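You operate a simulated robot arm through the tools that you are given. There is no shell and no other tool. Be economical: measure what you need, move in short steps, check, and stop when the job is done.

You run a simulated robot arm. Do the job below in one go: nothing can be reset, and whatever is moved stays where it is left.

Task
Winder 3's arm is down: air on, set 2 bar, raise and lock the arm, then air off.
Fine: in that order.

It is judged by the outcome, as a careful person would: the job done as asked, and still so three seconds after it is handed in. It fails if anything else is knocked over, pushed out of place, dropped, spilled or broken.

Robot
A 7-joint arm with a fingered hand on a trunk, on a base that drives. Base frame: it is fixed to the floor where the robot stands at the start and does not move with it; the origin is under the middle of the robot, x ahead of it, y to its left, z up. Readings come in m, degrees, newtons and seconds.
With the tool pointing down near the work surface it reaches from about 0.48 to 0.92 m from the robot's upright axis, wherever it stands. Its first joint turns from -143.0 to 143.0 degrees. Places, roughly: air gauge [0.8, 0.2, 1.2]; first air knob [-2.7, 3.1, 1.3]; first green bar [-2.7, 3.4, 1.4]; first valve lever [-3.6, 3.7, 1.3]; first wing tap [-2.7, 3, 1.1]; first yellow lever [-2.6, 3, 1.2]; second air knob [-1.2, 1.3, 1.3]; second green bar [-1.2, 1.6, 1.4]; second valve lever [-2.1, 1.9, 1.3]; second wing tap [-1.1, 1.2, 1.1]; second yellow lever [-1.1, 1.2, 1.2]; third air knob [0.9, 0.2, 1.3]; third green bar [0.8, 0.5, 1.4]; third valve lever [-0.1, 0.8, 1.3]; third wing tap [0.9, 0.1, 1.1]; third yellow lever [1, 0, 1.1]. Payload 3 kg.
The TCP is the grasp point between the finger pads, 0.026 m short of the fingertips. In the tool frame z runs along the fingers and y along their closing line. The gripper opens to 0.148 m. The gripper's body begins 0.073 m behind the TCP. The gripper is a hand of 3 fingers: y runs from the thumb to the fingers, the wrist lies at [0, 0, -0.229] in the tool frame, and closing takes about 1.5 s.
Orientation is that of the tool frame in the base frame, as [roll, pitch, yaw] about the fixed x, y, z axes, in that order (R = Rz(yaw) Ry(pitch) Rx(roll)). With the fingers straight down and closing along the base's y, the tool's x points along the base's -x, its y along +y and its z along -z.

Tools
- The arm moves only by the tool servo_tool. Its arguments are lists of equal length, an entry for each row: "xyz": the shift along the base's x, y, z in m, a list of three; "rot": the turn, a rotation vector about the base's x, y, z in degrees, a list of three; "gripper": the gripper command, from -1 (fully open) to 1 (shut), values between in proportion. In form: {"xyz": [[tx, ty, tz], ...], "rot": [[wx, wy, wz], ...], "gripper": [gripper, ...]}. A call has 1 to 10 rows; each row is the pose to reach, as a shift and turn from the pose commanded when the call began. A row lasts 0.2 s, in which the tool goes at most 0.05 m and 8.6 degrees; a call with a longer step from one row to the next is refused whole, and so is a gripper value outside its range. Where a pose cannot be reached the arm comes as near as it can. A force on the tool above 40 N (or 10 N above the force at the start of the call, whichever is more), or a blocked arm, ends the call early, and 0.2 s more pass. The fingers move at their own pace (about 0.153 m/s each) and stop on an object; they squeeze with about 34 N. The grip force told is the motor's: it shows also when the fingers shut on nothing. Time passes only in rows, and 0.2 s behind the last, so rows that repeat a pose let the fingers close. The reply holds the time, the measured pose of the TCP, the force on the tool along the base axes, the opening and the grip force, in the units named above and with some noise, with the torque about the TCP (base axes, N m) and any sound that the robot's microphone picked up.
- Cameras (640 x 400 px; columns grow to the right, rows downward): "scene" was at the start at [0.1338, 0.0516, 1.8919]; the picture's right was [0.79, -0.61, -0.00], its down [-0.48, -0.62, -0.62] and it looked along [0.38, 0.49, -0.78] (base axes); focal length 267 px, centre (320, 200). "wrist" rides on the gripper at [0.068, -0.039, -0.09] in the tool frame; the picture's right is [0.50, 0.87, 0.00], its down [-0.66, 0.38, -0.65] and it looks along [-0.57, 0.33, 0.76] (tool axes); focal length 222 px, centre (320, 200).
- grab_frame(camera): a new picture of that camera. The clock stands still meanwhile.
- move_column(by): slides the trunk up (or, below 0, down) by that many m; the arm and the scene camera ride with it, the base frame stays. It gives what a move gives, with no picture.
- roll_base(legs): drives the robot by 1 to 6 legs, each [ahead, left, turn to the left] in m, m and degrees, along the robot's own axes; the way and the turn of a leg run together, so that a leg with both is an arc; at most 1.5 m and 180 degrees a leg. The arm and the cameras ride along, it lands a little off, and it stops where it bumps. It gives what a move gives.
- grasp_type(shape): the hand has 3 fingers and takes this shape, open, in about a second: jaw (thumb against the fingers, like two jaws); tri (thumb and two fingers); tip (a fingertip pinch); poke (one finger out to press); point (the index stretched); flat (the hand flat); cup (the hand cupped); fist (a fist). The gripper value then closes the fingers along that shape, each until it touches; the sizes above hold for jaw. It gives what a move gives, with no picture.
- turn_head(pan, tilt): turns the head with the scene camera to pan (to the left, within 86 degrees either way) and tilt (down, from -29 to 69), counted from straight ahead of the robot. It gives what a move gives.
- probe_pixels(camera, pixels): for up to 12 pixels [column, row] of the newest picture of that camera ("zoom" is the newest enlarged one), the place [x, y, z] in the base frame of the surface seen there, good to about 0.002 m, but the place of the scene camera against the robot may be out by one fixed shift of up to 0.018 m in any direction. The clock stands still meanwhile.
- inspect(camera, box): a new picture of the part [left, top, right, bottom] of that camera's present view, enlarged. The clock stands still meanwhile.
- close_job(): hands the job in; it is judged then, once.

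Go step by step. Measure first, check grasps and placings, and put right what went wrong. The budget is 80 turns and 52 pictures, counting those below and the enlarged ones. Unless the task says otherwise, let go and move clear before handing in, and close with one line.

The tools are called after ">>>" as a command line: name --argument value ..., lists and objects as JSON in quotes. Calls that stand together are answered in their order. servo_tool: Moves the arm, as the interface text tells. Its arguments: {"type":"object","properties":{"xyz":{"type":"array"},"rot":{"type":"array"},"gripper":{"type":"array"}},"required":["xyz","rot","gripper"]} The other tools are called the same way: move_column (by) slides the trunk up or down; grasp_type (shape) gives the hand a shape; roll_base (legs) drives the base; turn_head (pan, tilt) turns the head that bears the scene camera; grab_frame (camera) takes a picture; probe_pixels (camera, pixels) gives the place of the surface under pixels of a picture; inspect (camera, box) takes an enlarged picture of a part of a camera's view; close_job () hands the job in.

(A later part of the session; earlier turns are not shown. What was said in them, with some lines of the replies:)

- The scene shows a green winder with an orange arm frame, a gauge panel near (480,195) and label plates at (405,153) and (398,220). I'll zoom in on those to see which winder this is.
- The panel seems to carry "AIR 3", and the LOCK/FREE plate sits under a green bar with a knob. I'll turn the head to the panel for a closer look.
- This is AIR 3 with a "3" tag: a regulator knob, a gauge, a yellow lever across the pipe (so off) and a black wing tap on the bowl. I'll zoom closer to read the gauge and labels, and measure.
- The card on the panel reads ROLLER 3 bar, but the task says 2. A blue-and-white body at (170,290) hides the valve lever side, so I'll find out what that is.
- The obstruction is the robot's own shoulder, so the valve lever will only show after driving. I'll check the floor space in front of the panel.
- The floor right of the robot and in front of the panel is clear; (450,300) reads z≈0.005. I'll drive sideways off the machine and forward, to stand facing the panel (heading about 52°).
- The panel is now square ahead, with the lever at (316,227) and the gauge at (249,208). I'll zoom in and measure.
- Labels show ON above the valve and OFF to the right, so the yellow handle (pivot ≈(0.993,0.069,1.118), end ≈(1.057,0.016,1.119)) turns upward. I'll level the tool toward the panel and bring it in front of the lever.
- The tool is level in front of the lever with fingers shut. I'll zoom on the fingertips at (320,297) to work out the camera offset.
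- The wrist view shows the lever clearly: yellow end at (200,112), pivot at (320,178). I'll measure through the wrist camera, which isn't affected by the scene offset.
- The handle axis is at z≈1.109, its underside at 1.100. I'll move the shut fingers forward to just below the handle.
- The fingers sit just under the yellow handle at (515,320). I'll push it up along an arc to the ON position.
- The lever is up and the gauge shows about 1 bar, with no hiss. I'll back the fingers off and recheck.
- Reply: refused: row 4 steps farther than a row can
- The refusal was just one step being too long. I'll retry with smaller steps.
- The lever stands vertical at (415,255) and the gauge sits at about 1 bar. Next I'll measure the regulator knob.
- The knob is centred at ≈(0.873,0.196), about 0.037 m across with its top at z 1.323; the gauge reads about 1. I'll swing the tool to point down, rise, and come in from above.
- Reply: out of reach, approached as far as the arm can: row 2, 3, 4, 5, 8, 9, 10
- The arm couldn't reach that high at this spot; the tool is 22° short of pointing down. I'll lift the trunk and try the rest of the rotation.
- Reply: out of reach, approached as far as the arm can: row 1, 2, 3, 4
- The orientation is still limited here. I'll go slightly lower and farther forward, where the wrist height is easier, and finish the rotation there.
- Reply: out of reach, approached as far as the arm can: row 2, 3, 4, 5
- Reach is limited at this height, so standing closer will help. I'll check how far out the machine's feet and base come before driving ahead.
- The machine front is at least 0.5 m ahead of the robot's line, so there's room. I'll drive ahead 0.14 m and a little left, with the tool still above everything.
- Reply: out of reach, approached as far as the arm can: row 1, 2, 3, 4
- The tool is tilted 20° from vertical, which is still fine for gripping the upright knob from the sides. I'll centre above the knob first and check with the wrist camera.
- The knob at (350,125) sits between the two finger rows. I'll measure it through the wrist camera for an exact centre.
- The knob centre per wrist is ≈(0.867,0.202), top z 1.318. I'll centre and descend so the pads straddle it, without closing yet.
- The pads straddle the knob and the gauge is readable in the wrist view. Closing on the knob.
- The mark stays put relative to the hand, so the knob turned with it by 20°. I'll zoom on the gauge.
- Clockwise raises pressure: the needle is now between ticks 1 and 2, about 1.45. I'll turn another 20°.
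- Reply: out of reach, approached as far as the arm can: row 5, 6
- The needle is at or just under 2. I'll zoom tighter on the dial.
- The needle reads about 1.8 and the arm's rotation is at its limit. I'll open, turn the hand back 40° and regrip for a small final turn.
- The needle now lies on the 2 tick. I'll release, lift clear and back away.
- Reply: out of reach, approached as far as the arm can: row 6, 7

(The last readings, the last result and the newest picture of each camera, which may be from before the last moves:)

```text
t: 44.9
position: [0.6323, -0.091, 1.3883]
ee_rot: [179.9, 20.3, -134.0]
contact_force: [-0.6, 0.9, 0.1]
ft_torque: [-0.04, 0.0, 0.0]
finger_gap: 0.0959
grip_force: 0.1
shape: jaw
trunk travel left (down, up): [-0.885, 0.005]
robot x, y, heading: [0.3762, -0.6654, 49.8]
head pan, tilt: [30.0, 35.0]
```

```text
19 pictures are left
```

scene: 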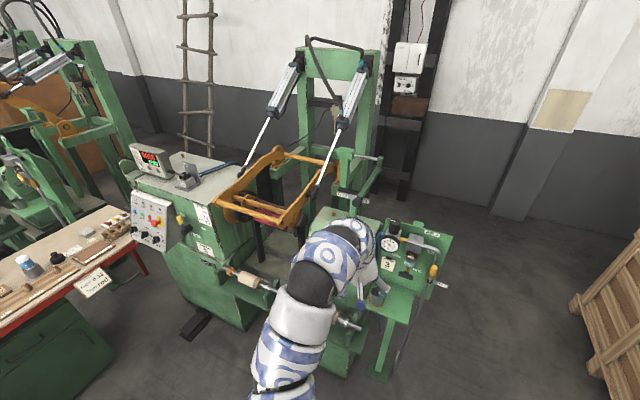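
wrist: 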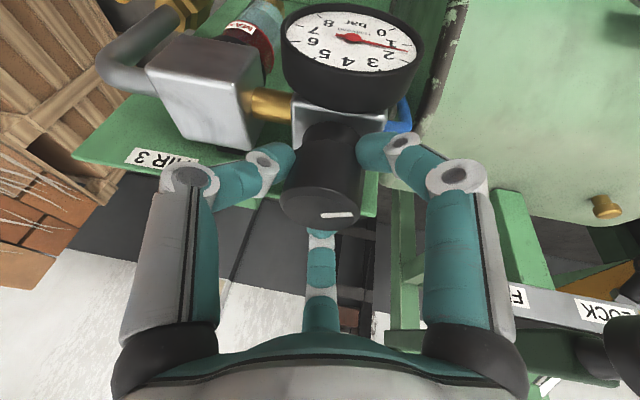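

The picture shows the left cabinet with a hand valve at (188,178) fed by a blue hose, and controls below. I'll zoom there and recheck the gauge too.

>>> inspect --camera "scene" --box '[120, 135, 260, 250]'

>>> probe_pixels --camera "zoom" --pixels '[[280, 170], [310, 200], [345, 190], [420, 160], [60, 100], [160, 210], [100, 230], [280, 280]]'

>>> inspect --camera "scene" --box '[375, 225, 405, 255]'

```text
3.48 times, centred on (190, 192) of scene
```

zoom: 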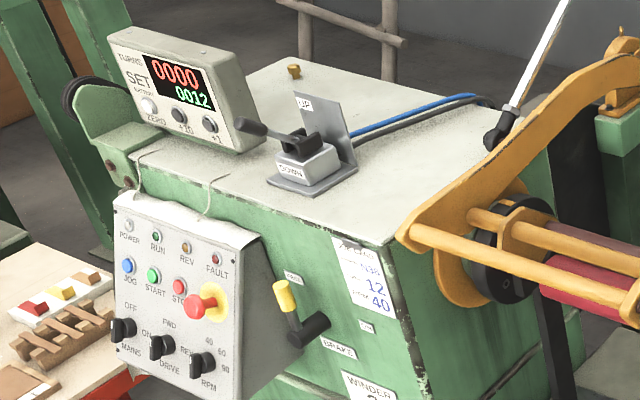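

```text
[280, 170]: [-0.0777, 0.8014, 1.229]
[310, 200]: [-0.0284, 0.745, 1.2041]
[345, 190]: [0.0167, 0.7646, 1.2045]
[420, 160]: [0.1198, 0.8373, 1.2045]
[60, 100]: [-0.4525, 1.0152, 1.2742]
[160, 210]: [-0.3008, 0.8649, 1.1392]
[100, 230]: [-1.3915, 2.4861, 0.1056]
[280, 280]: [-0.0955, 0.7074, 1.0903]
```

```text
13.33 times, centred on (390, 240) of scene
```

zoom: 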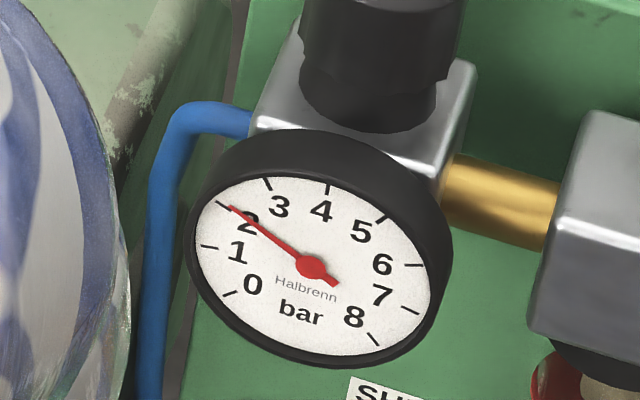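

The gauge is confirmed on 2. The valve has UP on its back plate and DOWN in front; I'll check the desk position on the left before driving there.

>>> probe_pixels --camera "scene" --pixels '[[118, 212], [148, 270], [60, 320], [10, 330], [110, 350], [200, 325], [140, 380], [100, 285], [240, 390]]'

```text
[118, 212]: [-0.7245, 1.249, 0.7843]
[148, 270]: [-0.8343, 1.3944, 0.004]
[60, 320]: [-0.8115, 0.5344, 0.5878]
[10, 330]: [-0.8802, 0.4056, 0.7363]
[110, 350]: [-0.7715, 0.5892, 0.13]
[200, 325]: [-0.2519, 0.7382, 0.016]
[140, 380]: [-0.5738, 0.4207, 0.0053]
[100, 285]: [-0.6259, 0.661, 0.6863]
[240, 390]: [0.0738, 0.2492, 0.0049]
```

The desk edge lies at about 0.9 m left on the machine's axis, so there's room. I'll drive left about 1.04 m, staying back, then look at the valve.

>>> roll_base --legs '[[0, 1.04, 1]]'

>>> turn_head --pan 5 --tilt 40

>>> grab_frame --camera "scene"

>>> grab_frame --camera "wrist"

```text
t: 50.3
position: [-0.198, 0.5799, 1.3883]
ee_rot: [179.9, 20.5, -132.1]
contact_force: [-0.3, -0.5, -0.7]
ft_torque: [0.04, -0.03, 0.02]
finger_gap: 0.0957
grip_force: 0.1
shape: jaw
trunk travel left (down, up): [-0.885, 0.005]
robot x, y, heading: [-0.4379, -0.0027, 51.7]
head pan, tilt: [30.0, 35.0]
```

```text
t: 51.2
position: [-0.1996, 0.5795, 1.3892]
ee_rot: [179.9, 20.4, -132.1]
contact_force: [-1.1, -0.9, 0.1]
ft_torque: [-0.04, 0.0, 0.0]
finger_gap: 0.0958
grip_force: 0.1
shape: jaw
trunk travel left (down, up): [-0.885, 0.005]
robot x, y, heading: [-0.4346, -0.0056, 51.9]
head pan, tilt: [5.0, 40.0]
```

```text
16 pictures are left
```

scene: 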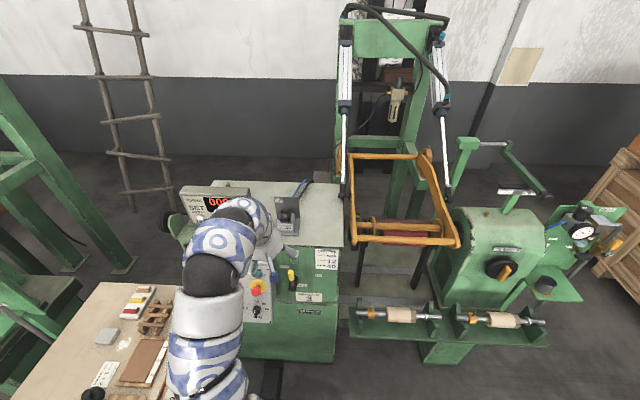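

```text
15 pictures are left
```

wrist: 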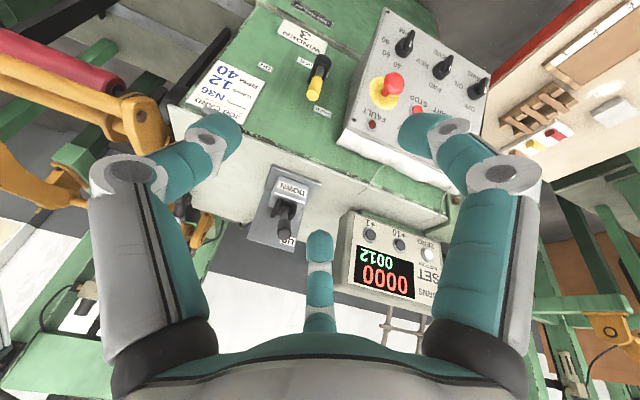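

The valve shows in the wrist view at (287,210), with labels DOWN in front and UP behind. I'll zoom to see which way the lever leans.

>>> inspect --camera "wrist" --box '[235, 155, 345, 255]'

>>> probe_pixels --camera "zoom" --pixels '[[300, 230], [290, 290], [300, 330], [330, 130], [320, 200], [250, 150], [280, 260], [295, 210], [320, 350], [450, 180]]'

>>> inspect --camera "scene" --box '[245, 170, 345, 250]'

```text
4.00 times, centred on (290, 205) of wrist
```

zoom: 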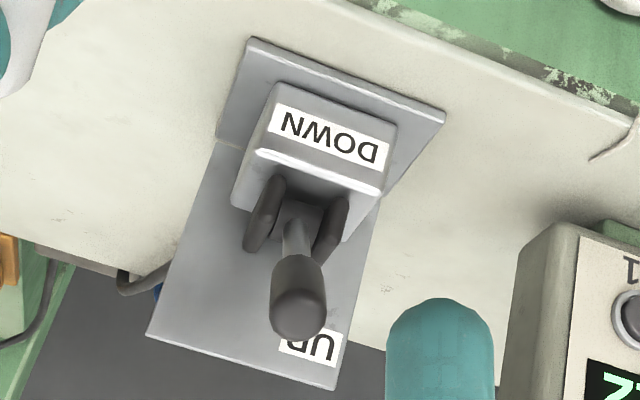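

```text
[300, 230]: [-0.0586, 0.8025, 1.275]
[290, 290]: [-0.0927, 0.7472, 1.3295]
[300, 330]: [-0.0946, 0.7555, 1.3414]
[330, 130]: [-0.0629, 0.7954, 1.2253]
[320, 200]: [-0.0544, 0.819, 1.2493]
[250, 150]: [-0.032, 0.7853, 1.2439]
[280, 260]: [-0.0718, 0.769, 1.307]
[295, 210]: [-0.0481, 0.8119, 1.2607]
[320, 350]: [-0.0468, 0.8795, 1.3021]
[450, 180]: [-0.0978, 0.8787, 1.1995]
```

```text
5.00 times, centred on (295, 210) of scene
```

zoom: 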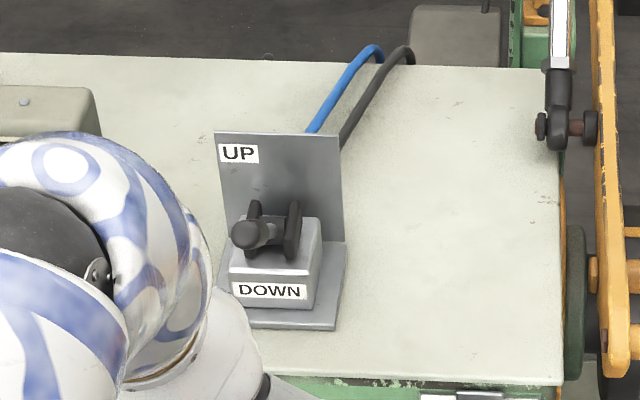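

The lever leans toward the operator (ball at ≈(-0.094,0.752,1.335), pivot ≈(-0.05,0.815,1.255)), which is DOWN; pushing it toward the back plate is UP. I'll shut the fingers, lower to ball height and approach.

>>> servo_tool --xyz '[[-0.006, 0.005, -0.018], [-0.012, 0.01, -0.035], [-0.018, 0.015, -0.053], [-0.023, 0.019, -0.07], [-0.023, 0.019, -0.07], [-0.023, 0.019, -0.07]]' --rot '[[0, 0, 0], [0, 0, 0], [0, 0, 0], [0, 0, 0], [0, 0, 0], [0, 0, 0]]' --gripper '[0, 0.5, 1, 1, 1, 1]'

>>> roll_base --legs '[[0.12, 0, 0]]'

>>> inspect --camera "scene" --box '[160, 180, 360, 305]'

```text
t: 52.6
position: [-0.2218, 0.5982, 1.3169]
ee_rot: [179.9, 20.4, -132.3]
contact_force: [0.5, -0.3, 0.0]
ft_torque: [0.0, -0.01, 0.0]
finger_gap: 0.0
grip_force: 34.3
shape: jaw
trunk travel left (down, up): [-0.885, 0.005]
robot x, y, heading: [-0.4348, -0.0024, 51.8]
head pan, tilt: [5.0, 40.0]
```

```text
t: 53.9
position: [-0.1444, 0.6971, 1.3164]
ee_rot: [179.9, 20.4, -132.3]
contact_force: [0.3, 0.3, -0.2]
ft_torque: [-0.02, 0.03, 0.0]
finger_gap: 0.0
grip_force: 34.4
shape: jaw
trunk travel left (down, up): [-0.885, 0.005]
robot x, y, heading: [-0.3564, 0.0951, 51.7]
head pan, tilt: [5.0, 40.0]
```

```text
3.20 times, centred on (260, 242) of scene
```

zoom: 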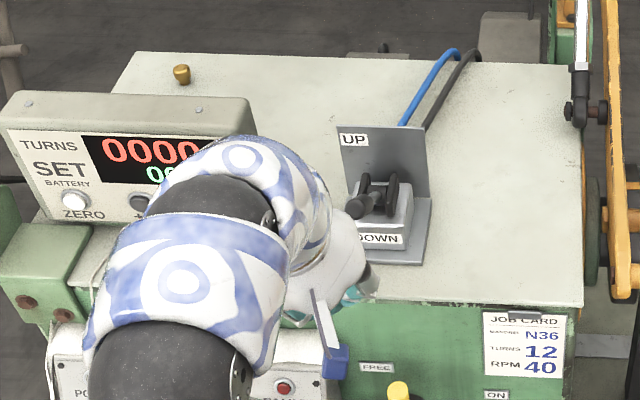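

The fingers are about 7 cm in front of the ball and aligned with it. I'll push toward the UP plate.

>>> servo_tool --xyz '[[0.013, 0.016, 0], [0.026, 0.032, 0.002], [0.039, 0.048, 0.005], [0.051, 0.062, 0.008], [0.063, 0.077, 0.012], [0.075, 0.091, 0.015], [0.086, 0.104, 0.018], [0.095, 0.116, 0.02], [0.104, 0.127, 0.02], [0.111, 0.135, 0.02]]' --rot '[[0, 0, 0], [0, 0, 0], [0, 0, 0], [0, 0, 0], [0, 0, 0], [0, 0, 0], [0, 0, 0], [0, 0, 0], [0, 0, 0], [0, 0, 0]]' --gripper '[1, 1, 1, 1, 1, 1, 1, 1, 1, 1]'

>>> grab_frame --camera "scene"

```text
t: 55.9
position: [-0.0368, 0.8122, 1.3364]
ee_rot: [-179.7, 20.0, -132.7]
contact_force: [1.9, -31.6, -1.8]
ft_torque: [-0.28, -0.28, -0.02]
finger_gap: 0.0002
grip_force: 33.8
shape: jaw
trunk travel left (down, up): [-0.885, 0.005]
robot x, y, heading: [-0.3582, 0.0963, 51.8]
head pan, tilt: [5.0, 40.0]
stopped in row 10: the force on the tool passed its limit at 56 N (the readings are from after the stop); the commanded pose is now the measured one
```

```text
11 pictures are left
```

scene: 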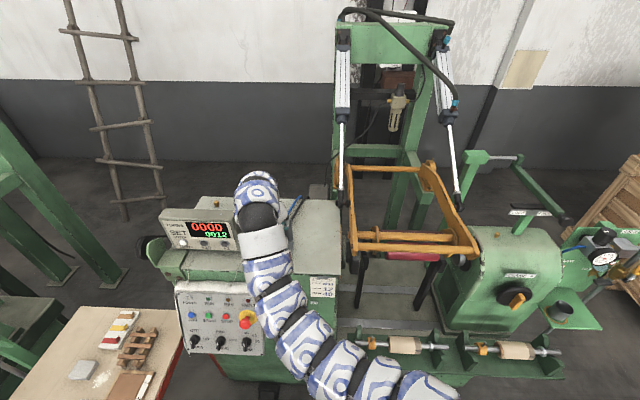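

The lever hit its stop and the orange arm seems to be rising. I'll back the hand off and wait.

>>> servo_tool --xyz '[[-0.01, -0.013, 0], [-0.03, -0.037, 0], [-0.05, -0.062, 0], [-0.068, -0.083, 0], [-0.068, -0.083, 0], [-0.068, -0.083, 0], [-0.068, -0.083, 0], [-0.068, -0.083, 0], [-0.068, -0.083, 0], [-0.068, -0.083, 0]]' --rot '[[0, 0, 0], [0, 0, 0], [0, 0, 0], [0, 0, 0], [0, 0, 0], [0, 0, 0], [0, 0, 0], [0, 0, 0], [0, 0, 0], [0, 0, 0]]' --gripper '[1, 1, 1, 1, 1, 1, 1, 1, 1, 1]'

>>> roll_base --legs '[[-0.15, 0, 0]]'

>>> grab_frame --camera "scene"

```text
t: 58.1
position: [-0.1071, 0.7325, 1.3357]
ee_rot: [-179.7, 20.1, -132.6]
contact_force: [0.3, -0.1, 0.5]
ft_torque: [0.0, -0.02, 0.01]
finger_gap: 0.0003
grip_force: 34.4
shape: jaw
trunk travel left (down, up): [-0.885, 0.005]
robot x, y, heading: [-0.3586, 0.0922, 51.8]
head pan, tilt: [5.0, 40.0]
```

```text
t: 59.5
position: [-0.2009, 0.6128, 1.3382]
ee_rot: [-179.6, 20.3, -132.6]
contact_force: [-0.3, -0.8, 0.5]
ft_torque: [0.01, -0.01, 0.02]
finger_gap: 0.0001
grip_force: 34.0
shape: jaw
trunk travel left (down, up): [-0.885, 0.005]
robot x, y, heading: [-0.4504, -0.0258, 51.7]
head pan, tilt: [5.0, 40.0]
```

```text
10 pictures are left
```

scene: 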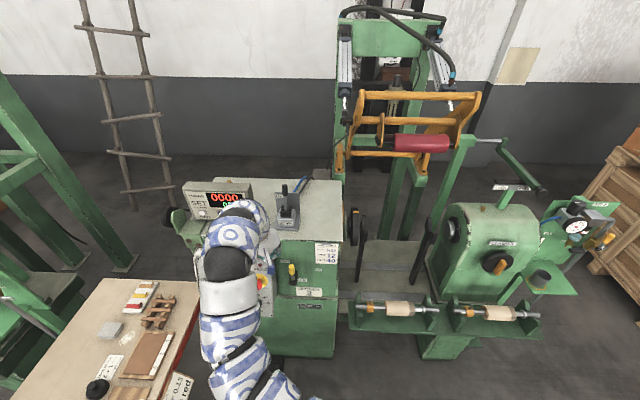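

The arm is raised and the valve lever stays at UP. Now the lock: I'll zoom on the green bar and the LOCK/FREE plate.

>>> inspect --camera "scene" --box '[420, 80, 580, 230]'

>>> probe_pixels --camera "zoom" --pixels '[[505, 445], [490, 440], [330, 250], [280, 255], [290, 245], [370, 430], [260, 440], [340, 380], [170, 260], [100, 90], [210, 60], [360, 425]]'

```text
2.67 times, centred on (500, 155) of scene
```

zoom: 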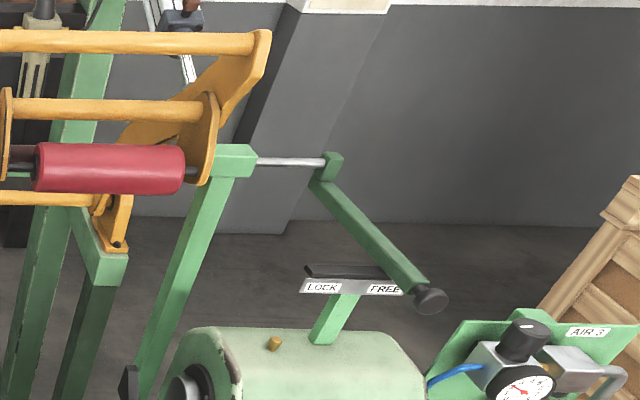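

```text
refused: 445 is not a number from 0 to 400
```

The shiny rod at (290,160) is a pin that slides through the post block into the raised arm when the bar moves from FREE to LOCK. I'll measure it.

>>> probe_pixels --camera "zoom" --pixels '[[430, 298], [405, 270], [385, 245], [345, 205], [332, 162], [270, 161], [250, 163], [320, 286], [384, 290], [350, 272], [207, 180], [340, 310]]'

```text
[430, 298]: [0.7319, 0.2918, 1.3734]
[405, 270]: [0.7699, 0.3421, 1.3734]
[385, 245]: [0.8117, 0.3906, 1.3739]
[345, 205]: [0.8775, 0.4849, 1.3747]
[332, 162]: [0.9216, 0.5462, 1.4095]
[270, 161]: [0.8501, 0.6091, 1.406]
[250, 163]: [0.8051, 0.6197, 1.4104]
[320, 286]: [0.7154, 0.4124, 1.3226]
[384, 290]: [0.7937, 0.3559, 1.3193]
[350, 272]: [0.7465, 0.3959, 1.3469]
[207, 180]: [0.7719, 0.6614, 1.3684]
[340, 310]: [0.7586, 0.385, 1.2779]
```

Bar sits at s≈FREE with about 0.09–0.10 m leftward travel to LOCK; pushing on its right side near d≈0.72 works. I'll check the arm's own elbow height before driving back over there.

>>> probe_pixels --camera "scene" --pixels '[[225, 265], [235, 235], [232, 300], [222, 350], [245, 207], [206, 300], [498, 265], [475, 235], [460, 235], [440, 315]]'

>>> roll_base --legs '[[0, -0.88, -1]]'

```text
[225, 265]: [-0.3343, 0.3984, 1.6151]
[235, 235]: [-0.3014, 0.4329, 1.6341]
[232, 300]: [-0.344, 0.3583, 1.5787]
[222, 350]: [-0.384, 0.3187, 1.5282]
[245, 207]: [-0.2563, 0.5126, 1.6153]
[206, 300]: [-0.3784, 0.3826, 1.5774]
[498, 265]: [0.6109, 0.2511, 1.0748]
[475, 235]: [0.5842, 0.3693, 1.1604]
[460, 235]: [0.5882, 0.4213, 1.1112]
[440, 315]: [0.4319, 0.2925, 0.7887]
```

```text
t: 64.1
position: [0.4981, 0.0513, 1.3361]
ee_rot: [-179.6, 20.1, -134.3]
contact_force: [0.7, 0.9, 0.3]
ft_torque: [0.03, 0.02, 0.05]
finger_gap: 0.0
grip_force: 33.9
shape: jaw
trunk travel left (down, up): [-0.885, 0.005]
robot x, y, heading: [0.2276, -0.5747, 50.0]
head pan, tilt: [5.0, 40.0]
```

The arm links ride at 1.5 m and above, clear of the bar. I'll shift the tool right and up, then drive ahead so the fingers come alongside the bar's right face.

>>> servo_tool --xyz '[[0.022, -0.018, 0.012], [0.044, -0.036, 0.024], [0.066, -0.054, 0.036], [0.087, -0.0714, 0.045], [0.087, -0.0714, 0.045]]' --rot '[[0, 0, 0], [0, 0, 0], [0, 0, 0], [0, 0, 0], [0, 0, 0]]' --gripper '[1, 1, 1, 1, 1]'

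>>> roll_base --legs '[[0.28, 0, 0]]'

>>> turn_head --pan 25 --tilt 40

>>> grab_frame --camera "scene"

```text
t: 65.3
position: [0.5867, -0.0184, 1.3808]
ee_rot: [-179.6, 20.1, -134.2]
contact_force: [-0.4, 0.7, 0.2]
ft_torque: [-0.03, 0.03, 0.03]
finger_gap: 0.0002
grip_force: 34.1
shape: jaw
trunk travel left (down, up): [-0.885, 0.005]
robot x, y, heading: [0.2296, -0.5758, 50.0]
head pan, tilt: [5.0, 40.0]
```

```text
t: 67.2
position: [0.7645, 0.1989, 1.3804]
ee_rot: [-179.7, 20.1, -134.1]
contact_force: [-0.1, -0.9, -0.2]
ft_torque: [-0.03, 0.02, 0.01]
finger_gap: 0.0
grip_force: 34.6
shape: jaw
trunk travel left (down, up): [-0.885, 0.005]
robot x, y, heading: [0.4066, -0.367, 50.0]
head pan, tilt: [5.0, 40.0]
```

```text
t: 68.1
position: [0.7626, 0.1978, 1.3814]
ee_rot: [-179.7, 20.1, -134.0]
contact_force: [0.8, -0.9, 0.4]
ft_torque: [-0.01, -0.03, 0.0]
finger_gap: 0.0003
grip_force: 33.7
shape: jaw
trunk travel left (down, up): [-0.885, 0.005]
robot x, y, heading: [0.4072, -0.3646, 50.0]
head pan, tilt: [25.0, 40.0]
```

```text
8 pictures are left
```

scene: 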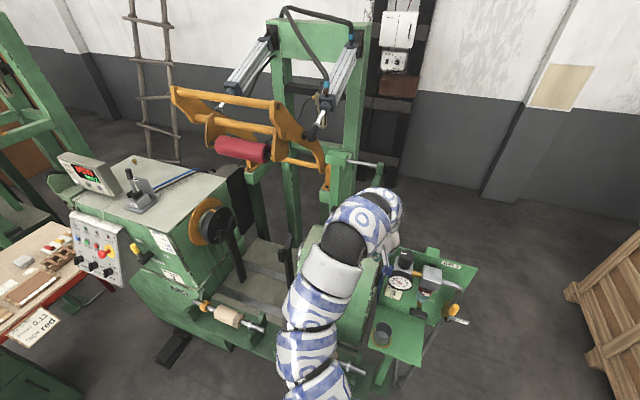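

The fingers are at s≈0.464, d≈0.637, right of the bar. I'll go forward alongside the bar, then push it left toward LOCK.

>>> servo_tool --xyz '[[0.021, 0.0253, 0], [0.042, 0.0505, -0.003], [0.0622, 0.0758, -0.006], [0.0468, 0.0885, -0.006], [0.0314, 0.1011, -0.006], [0.016, 0.1138, -0.006], [0.0005, 0.1265, -0.006], [-0.015, 0.1392, -0.006], [-0.03, 0.1515, -0.006]]' --rot '[[0, 0, 0], [0, 0, 0], [0, 0, 0], [0, 0, 0], [0, 0, 0], [0, 0, 0], [0, 0, 0], [0, 0, 0], [0, 0, 0]]' --gripper '[1, 1, 1, 1, 1, 1, 1, 1, 1]'

>>> grab_frame --camera "wrist"

```text
t: 70.1
position: [0.7342, 0.3495, 1.3742]
ee_rot: [-179.6, 20.1, -134.1]
contact_force: [1.1, -1.7, 0.6]
ft_torque: [-0.04, 0.01, 0.04]
finger_gap: 0.0002
grip_force: 33.8
shape: jaw
trunk travel left (down, up): [-0.885, 0.005]
robot x, y, heading: [0.4087, -0.3665, 50.0]
head pan, tilt: [25.0, 40.0]
```

```text
7 pictures are left
```

wrist: 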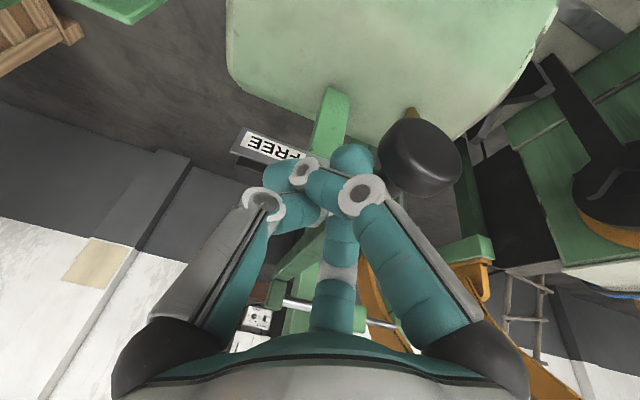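

The knob is moving left with the fingers, and FREE is uncovered, with little force so far. I'll keep pushing in small steps until the stop.

>>> servo_tool --xyz '[[-0.0077, 0.0064, 0], [-0.0155, 0.0127, 0], [-0.0232, 0.0191, 0], [-0.031, 0.0254, 0], [-0.0387, 0.0318, 0], [-0.0464, 0.0381, 0], [-0.0541, 0.0445, 0]]' --rot '[[0, 0, 0], [0, 0, 0], [0, 0, 0], [0, 0, 0], [0, 0, 0], [0, 0, 0], [0, 0, 0]]' --gripper '[1, 1, 1, 1, 1, 1, 1]'

```text
t: 71.4
position: [0.7037, 0.3776, 1.3763]
ee_rot: [-179.1, 20.2, -134.9]
contact_force: [14.1, -28.5, 1.8]
ft_torque: [-0.24, -0.13, 0.06]
finger_gap: 0.0
grip_force: 33.9
shape: jaw
trunk travel left (down, up): [-0.885, 0.005]
robot x, y, heading: [0.4073, -0.3656, 49.7]
head pan, tilt: [25.0, 40.0]
stopped in row 6: the force on the tool passed its limit at 45 N (the readings are from after the stop); the commanded pose is now the measured one
```

It hit a stop after about 0.1 m of travel, matching the FREE-to-LOCK distance. I'll ease off to the right, back away and look.

>>> servo_tool --xyz '[[0.012, -0.01, 0], [0.04, -0.033, 0], [0.068, -0.056, 0.002], [0.09, -0.074, 0.005], [0.09, -0.074, 0.005]]' --rot '[[0, 0, 0], [0, 0, 0], [0, 0, 0], [0, 0, 0], [0, 0, 0]]' --gripper '[1, 1, 1, 1, 1]'

>>> roll_base --legs '[[-0.36, 0, 0]]'

>>> turn_head --pan 20 --tilt 32

>>> inspect --camera "scene" --box '[200, 80, 440, 270]'

```text
t: 72.6
position: [0.7888, 0.3086, 1.3777]
ee_rot: [-179.3, 20.1, -134.6]
contact_force: [-0.3, 0.4, 0.0]
ft_torque: [-0.01, -0.03, -0.02]
finger_gap: 0.0001
grip_force: 33.7
shape: jaw
trunk travel left (down, up): [-0.885, 0.005]
robot x, y, heading: [0.407, -0.3615, 50.1]
head pan, tilt: [25.0, 40.0]
```

```text
t: 74.9
position: [0.5614, 0.0328, 1.3782]
ee_rot: [-179.4, 20.2, -134.8]
contact_force: [-0.6, -0.3, 0.4]
ft_torque: [0.03, 0.0, 0.0]
finger_gap: 0.0
grip_force: 34.3
shape: jaw
trunk travel left (down, up): [-0.885, 0.005]
robot x, y, heading: [0.1745, -0.6372, 49.9]
head pan, tilt: [25.0, 40.0]
```

```text
t: 75.6
position: [0.5604, 0.0341, 1.377]
ee_rot: [-179.4, 20.0, -134.7]
contact_force: [0.6, 0.2, -0.2]
ft_torque: [0.0, -0.02, -0.02]
finger_gap: 0.0
grip_force: 34.0
shape: jaw
trunk travel left (down, up): [-0.885, 0.005]
robot x, y, heading: [0.174, -0.6404, 49.7]
head pan, tilt: [20.0, 32.0]
```

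```text
2.11 times, centred on (320, 175) of scene
```

zoom: 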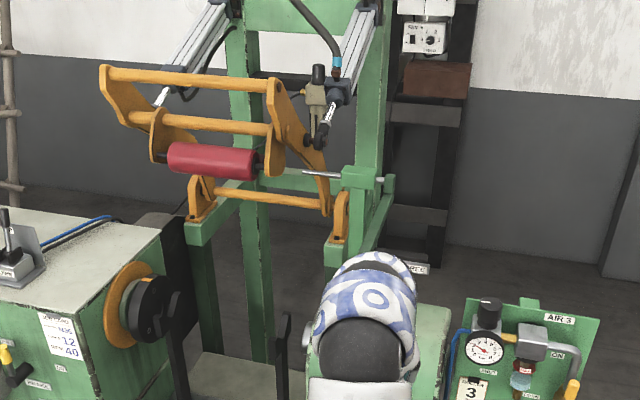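

The pin now crosses the block and holds the raised orange arm (zoom (320,173)), and the valve still reads UP. Last is air off: I'll drive right to the panel and level the tool again.

>>> roll_base --legs '[[0.1, -0.24, 0]]'

>>> servo_tool --xyz '[[0.004, -0.002, -0.022], [0.008, -0.004, -0.044], [0.012, -0.006, -0.066], [0.016, -0.008, -0.088], [0.02, -0.01, -0.11], [0.024, -0.012, -0.132], [0.027, -0.014, -0.154], [0.027, -0.018, -0.176], [0.027, -0.022, -0.197]]' --rot '[[5.5, -5.5, 0], [11, -11, 0], [16.5, -16.4, 0], [22.1, -21.9, 0], [27.7, -27.4, 0], [33.2, -32.8, 0], [38.7, -38.3, 0], [44.3, -43.8, 0], [49.8, -49.2, 0]]' --gripper '[1, 1, 1, 1, 1, 1, 1, 1, 1]'

```text
t: 77.5
position: [0.8044, -0.0393, 1.377]
ee_rot: [-179.3, 20.2, -134.5]
contact_force: [1.3, 0.6, 0.0]
ft_torque: [0.03, 0.02, -0.03]
finger_gap: 0.0001
grip_force: 33.7
shape: jaw
trunk travel left (down, up): [-0.885, 0.005]
robot x, y, heading: [0.4218, -0.7144, 50.1]
head pan, tilt: [20.0, 32.0]
```

```text
t: 79.5
position: [0.8326, -0.0636, 1.1823]
ee_rot: [-47.3, 89.7, -2.5]
contact_force: [1.1, -0.5, 0.2]
ft_torque: [-0.01, 0.01, 0.01]
finger_gap: 0.0001
grip_force: 34.3
shape: jaw
trunk travel left (down, up): [-0.885, 0.005]
robot x, y, heading: [0.4215, -0.7157, 50.1]
head pan, tilt: [20.0, 32.0]
```

The tool is level at s≈0.684, d≈0.48, z 1.182. I'll drive ahead 0.1 m, straighten the yaw 5°, and check alignment with the wrist camera.

>>> roll_base --legs '[[0.1, 0, 0]]'

>>> servo_tool --xyz '[[0, 0, 0], [0, 0, 0]]' --rot '[[0, 0, 5], [0, 0, 5]]' --gripper '[1, 1]'

>>> inspect --camera "wrist" --box '[200, 50, 440, 230]'

>>> probe_pixels --camera "zoom" --pixels '[[320, 200], [250, 200], [280, 250]]'

```text
t: 80.6
position: [0.897, 0.016, 1.1816]
ee_rot: [-62.1, 89.8, -17.5]
contact_force: [0.9, 0.3, -0.4]
ft_torque: [0.01, 0.03, 0.0]
finger_gap: 0.0
grip_force: 33.8
shape: jaw
trunk travel left (down, up): [-0.885, 0.005]
robot x, y, heading: [0.4861, -0.639, 49.8]
head pan, tilt: [20.0, 32.0]
```

```text
t: 81.2
position: [0.8958, 0.015, 1.1815]
ee_rot: [-37.1, 89.8, 12.6]
contact_force: [-0.4, 0.0, 0.3]
ft_torque: [0.01, 0.03, 0.03]
finger_gap: 0.0
grip_force: 34.0
shape: jaw
trunk travel left (down, up): [-0.885, 0.005]
robot x, y, heading: [0.4856, -0.6361, 50.1]
head pan, tilt: [20.0, 32.0]
```

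```text
2.22 times, centred on (320, 140) of wrist
```

zoom: 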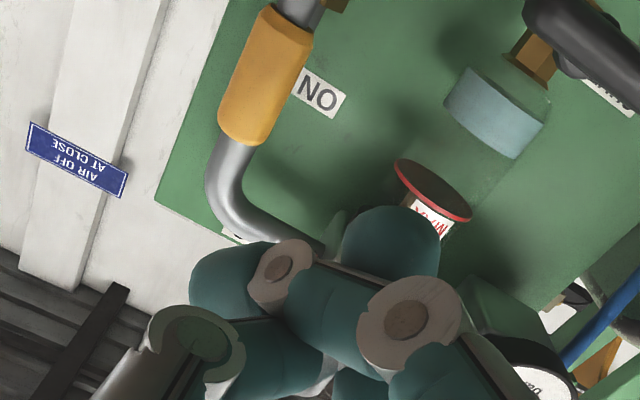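

```text
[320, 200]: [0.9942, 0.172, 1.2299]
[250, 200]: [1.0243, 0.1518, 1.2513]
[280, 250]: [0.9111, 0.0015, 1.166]
```

The fingers point between the yellow handle (265,80) and the filter bowl. I'll measure the handle and tap to set the insertion gap.

>>> probe_pixels --camera "zoom" --pixels '[[265, 80], [245, 130], [300, 55], [235, 90], [295, 15], [560, 40], [600, 85], [460, 110], [410, 180], [530, 60], [250, 280], [400, 230]]'

```text
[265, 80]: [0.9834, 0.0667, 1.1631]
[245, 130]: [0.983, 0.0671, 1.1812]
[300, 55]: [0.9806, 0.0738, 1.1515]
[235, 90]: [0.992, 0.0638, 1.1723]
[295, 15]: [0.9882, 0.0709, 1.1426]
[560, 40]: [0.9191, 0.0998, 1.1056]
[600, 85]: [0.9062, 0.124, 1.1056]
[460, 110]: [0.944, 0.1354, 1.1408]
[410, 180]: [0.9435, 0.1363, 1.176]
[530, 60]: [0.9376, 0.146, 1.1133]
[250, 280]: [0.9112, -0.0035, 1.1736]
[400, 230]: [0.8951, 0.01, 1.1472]
```

Handle left edge is at s≈0.711, with the bowl and tap edge at ≈0.65, so the fingers at s≈0.683 fit between. I'll insert, then push the handle clockwise down to OFF.

>>> servo_tool --xyz '[[0.015, 0.018, -0.005], [0.03, 0.037, -0.01], [0.045, 0.055, -0.01], [0.0603, 0.0734, -0.01], [0.0603, 0.0734, -0.01]]' --rot '[[0, 0, 0], [0, 0, 0], [0, 0, 0], [0, 0, 0], [0, 0, 0]]' --gripper '[1, 1, 1, 1, 1]'

```text
t: 82.4
position: [0.9565, 0.0879, 1.1747]
ee_rot: [-37.9, 89.8, 11.6]
contact_force: [-0.2, 0.1, -0.5]
ft_torque: [0.01, 0.02, 0.01]
finger_gap: 0.0
grip_force: 33.6
shape: jaw
trunk travel left (down, up): [-0.885, 0.005]
robot x, y, heading: [0.485, -0.6386, 50.1]
head pan, tilt: [20.0, 32.0]
```

Inserted with no contact force. Now I'll push the handle over along the arc to OFF.

>>> servo_tool --xyz '[[0.0116, -0.0095, 0], [0.0209, -0.0171, 0.002], [0.0309, -0.0254, 0.002], [0.041, -0.0337, 0], [0.0502, -0.0413, -0.005], [0.0591, -0.0486, -0.012], [0.0654, -0.0537, -0.021], [0.0711, -0.0584, -0.032], [0.075, -0.0616, -0.045], [0.075, -0.0616, -0.051]]' --rot '[[0, 0, 0], [0, 0, 0], [0, 0, 0], [0, 0, 0], [0, 0, 0], [0, 0, 0], [0, 0, 0], [0, 0, 0], [0, 0, 0], [0, 0, 0]]' --gripper '[1, 1, 1, 1, 1, 1, 1, 1, 1, 1]'

>>> turn_head --pan 8 --tilt 38

>>> grab_frame --camera "scene"

```text
t: 84.6
position: [1.0324, 0.0273, 1.1212]
ee_rot: [-37.5, 89.8, 12.1]
contact_force: [0.5, 0.3, 0.9]
ft_torque: [-0.03, 0.01, -0.02]
finger_gap: 0.0
grip_force: 34.2
shape: jaw
trunk travel left (down, up): [-0.885, 0.005]
robot x, y, heading: [0.4855, -0.6382, 50.1]
head pan, tilt: [20.0, 32.0]
```

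```text
t: 85.4
position: [1.0317, 0.0278, 1.1216]
ee_rot: [-41.0, 89.8, 8.9]
contact_force: [0.2, 0.8, 0.2]
ft_torque: [-0.01, 0.03, 0.04]
finger_gap: 0.0
grip_force: 33.8
shape: jaw
trunk travel left (down, up): [-0.885, 0.005]
robot x, y, heading: [0.487, -0.6364, 50.0]
head pan, tilt: [8.0, 38.0]
```

```text
4 pictures are left
```

scene: 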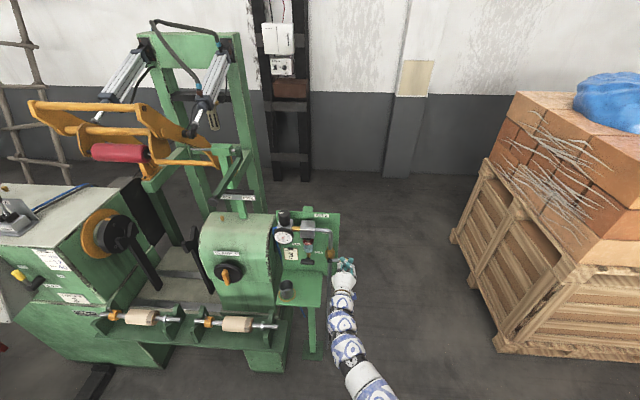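

The contact force is near zero, so the handle may not be fully at its stop. I'll press down a bit more until something resists.

>>> servo_tool --xyz '[[0, 0, -0.004], [0, 0, -0.008], [0, 0, -0.012], [0, 0, -0.016], [0, 0, -0.016]]' --rot '[[0, 0, 0], [0, 0, 0], [0, 0, 0], [0, 0, 0], [0, 0, 0]]' --gripper '[1, 1, 1, 1, 1]'

>>> inspect --camera "scene" --box '[265, 200, 375, 275]'

```text
t: 86.2
position: [1.033, 0.0263, 1.1199]
ee_rot: [-2.8, 89.0, 46.8]
contact_force: [-2.5, -5.4, 16.7]
ft_torque: [0.25, 0.09, 0.09]
finger_gap: 0.0
grip_force: 34.0
shape: jaw
trunk travel left (down, up): [-0.885, 0.005]
robot x, y, heading: [0.4817, -0.6374, 50.1]
head pan, tilt: [8.0, 38.0]
stopped in row 4: the force on the tool passed its limit at 44 N (the readings are from after the stop); the commanded pose is now the measured one
```

```text
5.33 times, centred on (320, 238) of scene
```

zoom: 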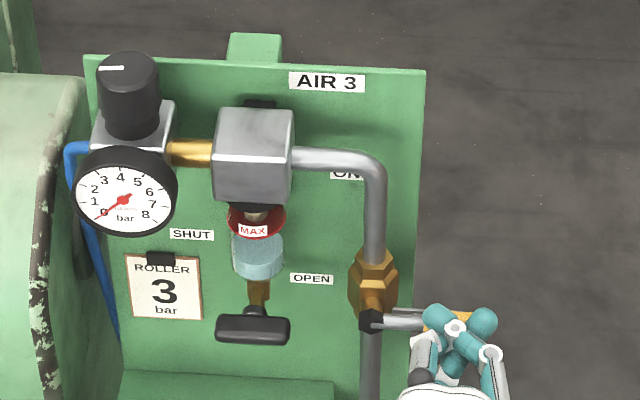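

The handle is on its OFF stop and the gauge shows 0. I'll lift the fingers off, back away and do a last check.

>>> servo_tool --xyz '[[0, 0, 0.01], [0, 0, 0.025], [-0.025, -0.031, 0.025], [-0.05, -0.062, 0.025], [-0.075, -0.093, 0.025], [-0.1, -0.124, 0.025]]' --rot '[[0, 0, 0], [0, 0, 0], [0, 0, 0], [0, 0, 0], [0, 0, 0], [0, 0, 0]]' --gripper '[1, 1, 1, 1, 1, 1]'

>>> roll_base --legs '[[-0.2, 0, 0]]'

>>> inspect --camera "scene" --box '[0, 20, 360, 290]'

>>> inspect --camera "scene" --box '[170, 120, 340, 260]'

```text
t: 87.6
position: [0.9337, -0.0966, 1.1431]
ee_rot: [-7.5, 89.2, 42.2]
contact_force: [0.0, -0.2, -0.1]
ft_torque: [0.0, 0.03, 0.04]
finger_gap: 0.0
grip_force: 34.2
shape: jaw
trunk travel left (down, up): [-0.885, 0.005]
robot x, y, heading: [0.4839, -0.6363, 50.1]
head pan, tilt: [8.0, 38.0]
```

```text
t: 89.2
position: [0.8037, -0.2487, 1.1444]
ee_rot: [-6.9, 89.1, 42.7]
contact_force: [-0.8, 0.4, 0.0]
ft_torque: [-0.02, -0.01, -0.01]
finger_gap: 0.0
grip_force: 33.4
shape: jaw
trunk travel left (down, up): [-0.885, 0.005]
robot x, y, heading: [0.3553, -0.7893, 50.0]
head pan, tilt: [8.0, 38.0]
```

```text
1.48 times, centred on (180, 155) of scene
```

zoom: 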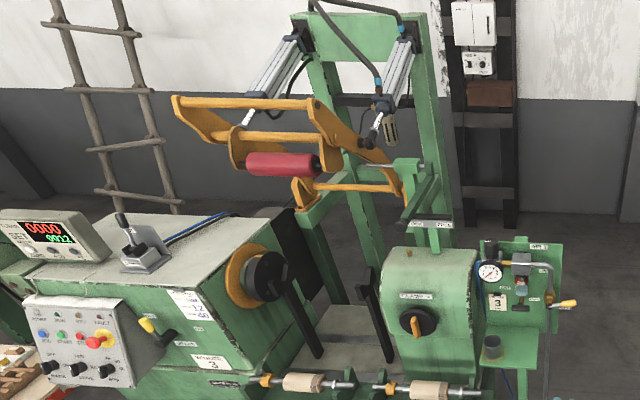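

```text
2.86 times, centred on (255, 190) of scene
```

zoom: 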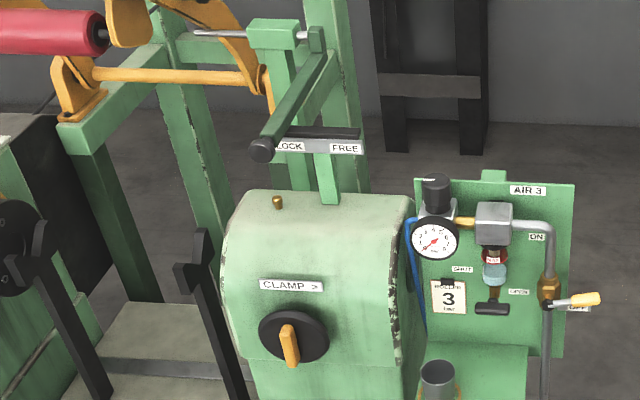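

The bar is over LOCK, the arm is up and the gauge shows 0. The handle looks slightly inclined at (580,300), so I'll check its heights.

>>> probe_pixels --camera "zoom" --pixels '[[590, 299], [575, 301], [560, 304], [549, 306]]'

```text
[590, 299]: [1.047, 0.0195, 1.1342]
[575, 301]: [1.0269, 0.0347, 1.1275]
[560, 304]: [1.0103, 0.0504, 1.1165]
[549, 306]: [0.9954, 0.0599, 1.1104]
```

The handle stands about 20° above level (z 1.134 at its end against 1.119 before), probably lifted by the fingers as I withdrew. I'll go back, press it fully down again and withdraw straight back this time.

>>> roll_base --legs '[[0.2, 0, 0]]'

>>> servo_tool --xyz '[[0, 0, 0.015], [0, 0, 0.035]]' --rot '[[0, 0, 0], [0, 0, 0]]' --gripper '[1, 1]'

```text
t: 90.8
position: [0.9319, -0.0916, 1.1418]
ee_rot: [-8.2, 89.3, 41.7]
contact_force: [0.1, 0.1, 0.0]
ft_torque: [0.01, -0.01, 0.0]
finger_gap: 0.0001
grip_force: 34.5
shape: jaw
trunk travel left (down, up): [-0.885, 0.005]
robot x, y, heading: [0.4865, -0.6356, 50.2]
head pan, tilt: [8.0, 38.0]
```

```text
t: 91.4
position: [0.9303, -0.0925, 1.1766]
ee_rot: [-10.6, 89.4, 39.2]
contact_force: [-0.4, 0.2, 0.3]
ft_torque: [0.0, -0.01, 0.0]
finger_gap: 0.0
grip_force: 33.9
shape: jaw
trunk travel left (down, up): [-0.885, 0.005]
robot x, y, heading: [0.491, -0.632, 50.4]
head pan, tilt: [8.0, 38.0]
```

I'm aligned above and in front of the handle at s≈0.778. I'll go forward over it, then press down.

>>> servo_tool --xyz '[[0.025, 0.03, 0], [0.049, 0.06, 0], [0.074, 0.09, 0], [0.0984, 0.1198, 0], [0.0984, 0.1198, -0.012], [0.0984, 0.1198, -0.024], [0.0984, 0.1198, -0.036], [0.0984, 0.1198, -0.046], [0.0984, 0.1198, -0.054], [0.0984, 0.1198, -0.062]]' --rot '[[0, 0, 0], [0, 0, 0], [0, 0, 0], [0, 0, 0], [0, 0, 0], [0, 0, 0], [0, 0, 0], [0, 0, 0], [0, 0, 0], [0, 0, 0]]' --gripper '[1, 1, 1, 1, 1, 1, 1, 1, 1, 1]'

>>> probe_pixels --camera "scene" --pixels '[[337, 262], [340, 262]]'

```text
t: 93.6
position: [1.0273, 0.0258, 1.1184]
ee_rot: [-5.3, 89.0, 44.5]
contact_force: [-2.1, -4.9, 13.9]
ft_torque: [0.24, 0.11, 0.06]
finger_gap: 0.0
grip_force: 34.2
shape: jaw
trunk travel left (down, up): [-0.885, 0.005]
robot x, y, heading: [0.4886, -0.6328, 50.4]
head pan, tilt: [8.0, 38.0]
```

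```text
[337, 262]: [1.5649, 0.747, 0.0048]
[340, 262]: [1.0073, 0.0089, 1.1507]
```

There's firm resistance at the same height as before, so the handle is on its stop. I'll withdraw straight back with only a tiny unload, then use the last picture to verify.

>>> servo_tool --xyz '[[0, 0, 0.003], [-0.015, -0.018, 0.003], [-0.035, -0.043, 0.003], [-0.057, -0.07, 0.003], [-0.08, -0.097, 0.003], [-0.1, -0.122, 0.003]]' --rot '[[0, 0, 0], [0, 0, 0], [0, 0, 0], [0, 0, 0], [0, 0, 0], [0, 0, 0]]' --gripper '[1, 1, 1, 1, 1, 1]'

>>> roll_base --legs '[[-0.2, 0, 0]]'

>>> inspect --camera "scene" --box '[230, 170, 370, 260]'

```text
t: 95.0
position: [0.9286, -0.0955, 1.1225]
ee_rot: [-0.9, 89.4, 48.9]
contact_force: [-0.1, 0.6, -0.9]
ft_torque: [-0.03, -0.01, -0.02]
finger_gap: 0.0
grip_force: 34.1
shape: jaw
trunk travel left (down, up): [-0.885, 0.005]
robot x, y, heading: [0.485, -0.6366, 50.6]
head pan, tilt: [8.0, 38.0]
```

```text
t: 96.6
position: [0.8066, -0.2469, 1.1214]
ee_rot: [-6.8, 89.2, 42.9]
contact_force: [0.8, -0.7, 0.6]
ft_torque: [-0.01, -0.03, 0.01]
finger_gap: 0.0001
grip_force: 34.3
shape: jaw
trunk travel left (down, up): [-0.885, 0.005]
robot x, y, heading: [0.3644, -0.7855, 50.3]
head pan, tilt: [8.0, 38.0]
```

```text
4.44 times, centred on (300, 215) of scene
```

zoom: 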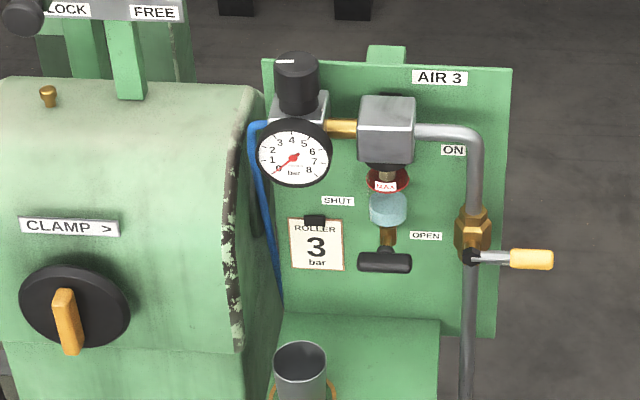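

The handle now looks level at (510,259) and the gauge shows 0. One last height check.

>>> probe_pixels --camera "zoom" --pixels '[[545, 258], [520, 258], [495, 257], [476, 257]]'

```text
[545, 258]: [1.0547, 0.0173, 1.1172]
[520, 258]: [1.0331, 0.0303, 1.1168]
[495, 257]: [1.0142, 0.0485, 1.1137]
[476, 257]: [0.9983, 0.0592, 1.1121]
```

The handle is level at z≈1.117, as it was at the start in OFF. The arm is raised, the bar is at LOCK and the robot is clear, so I'm handing in.

>>> close_job

```text
The job is handed in.
```

Winder 3's arm is raised and locked: I turned the air on, set it to 2 bar, raised and pinned the arm, then turned the air off, and the gauge now reads 0.
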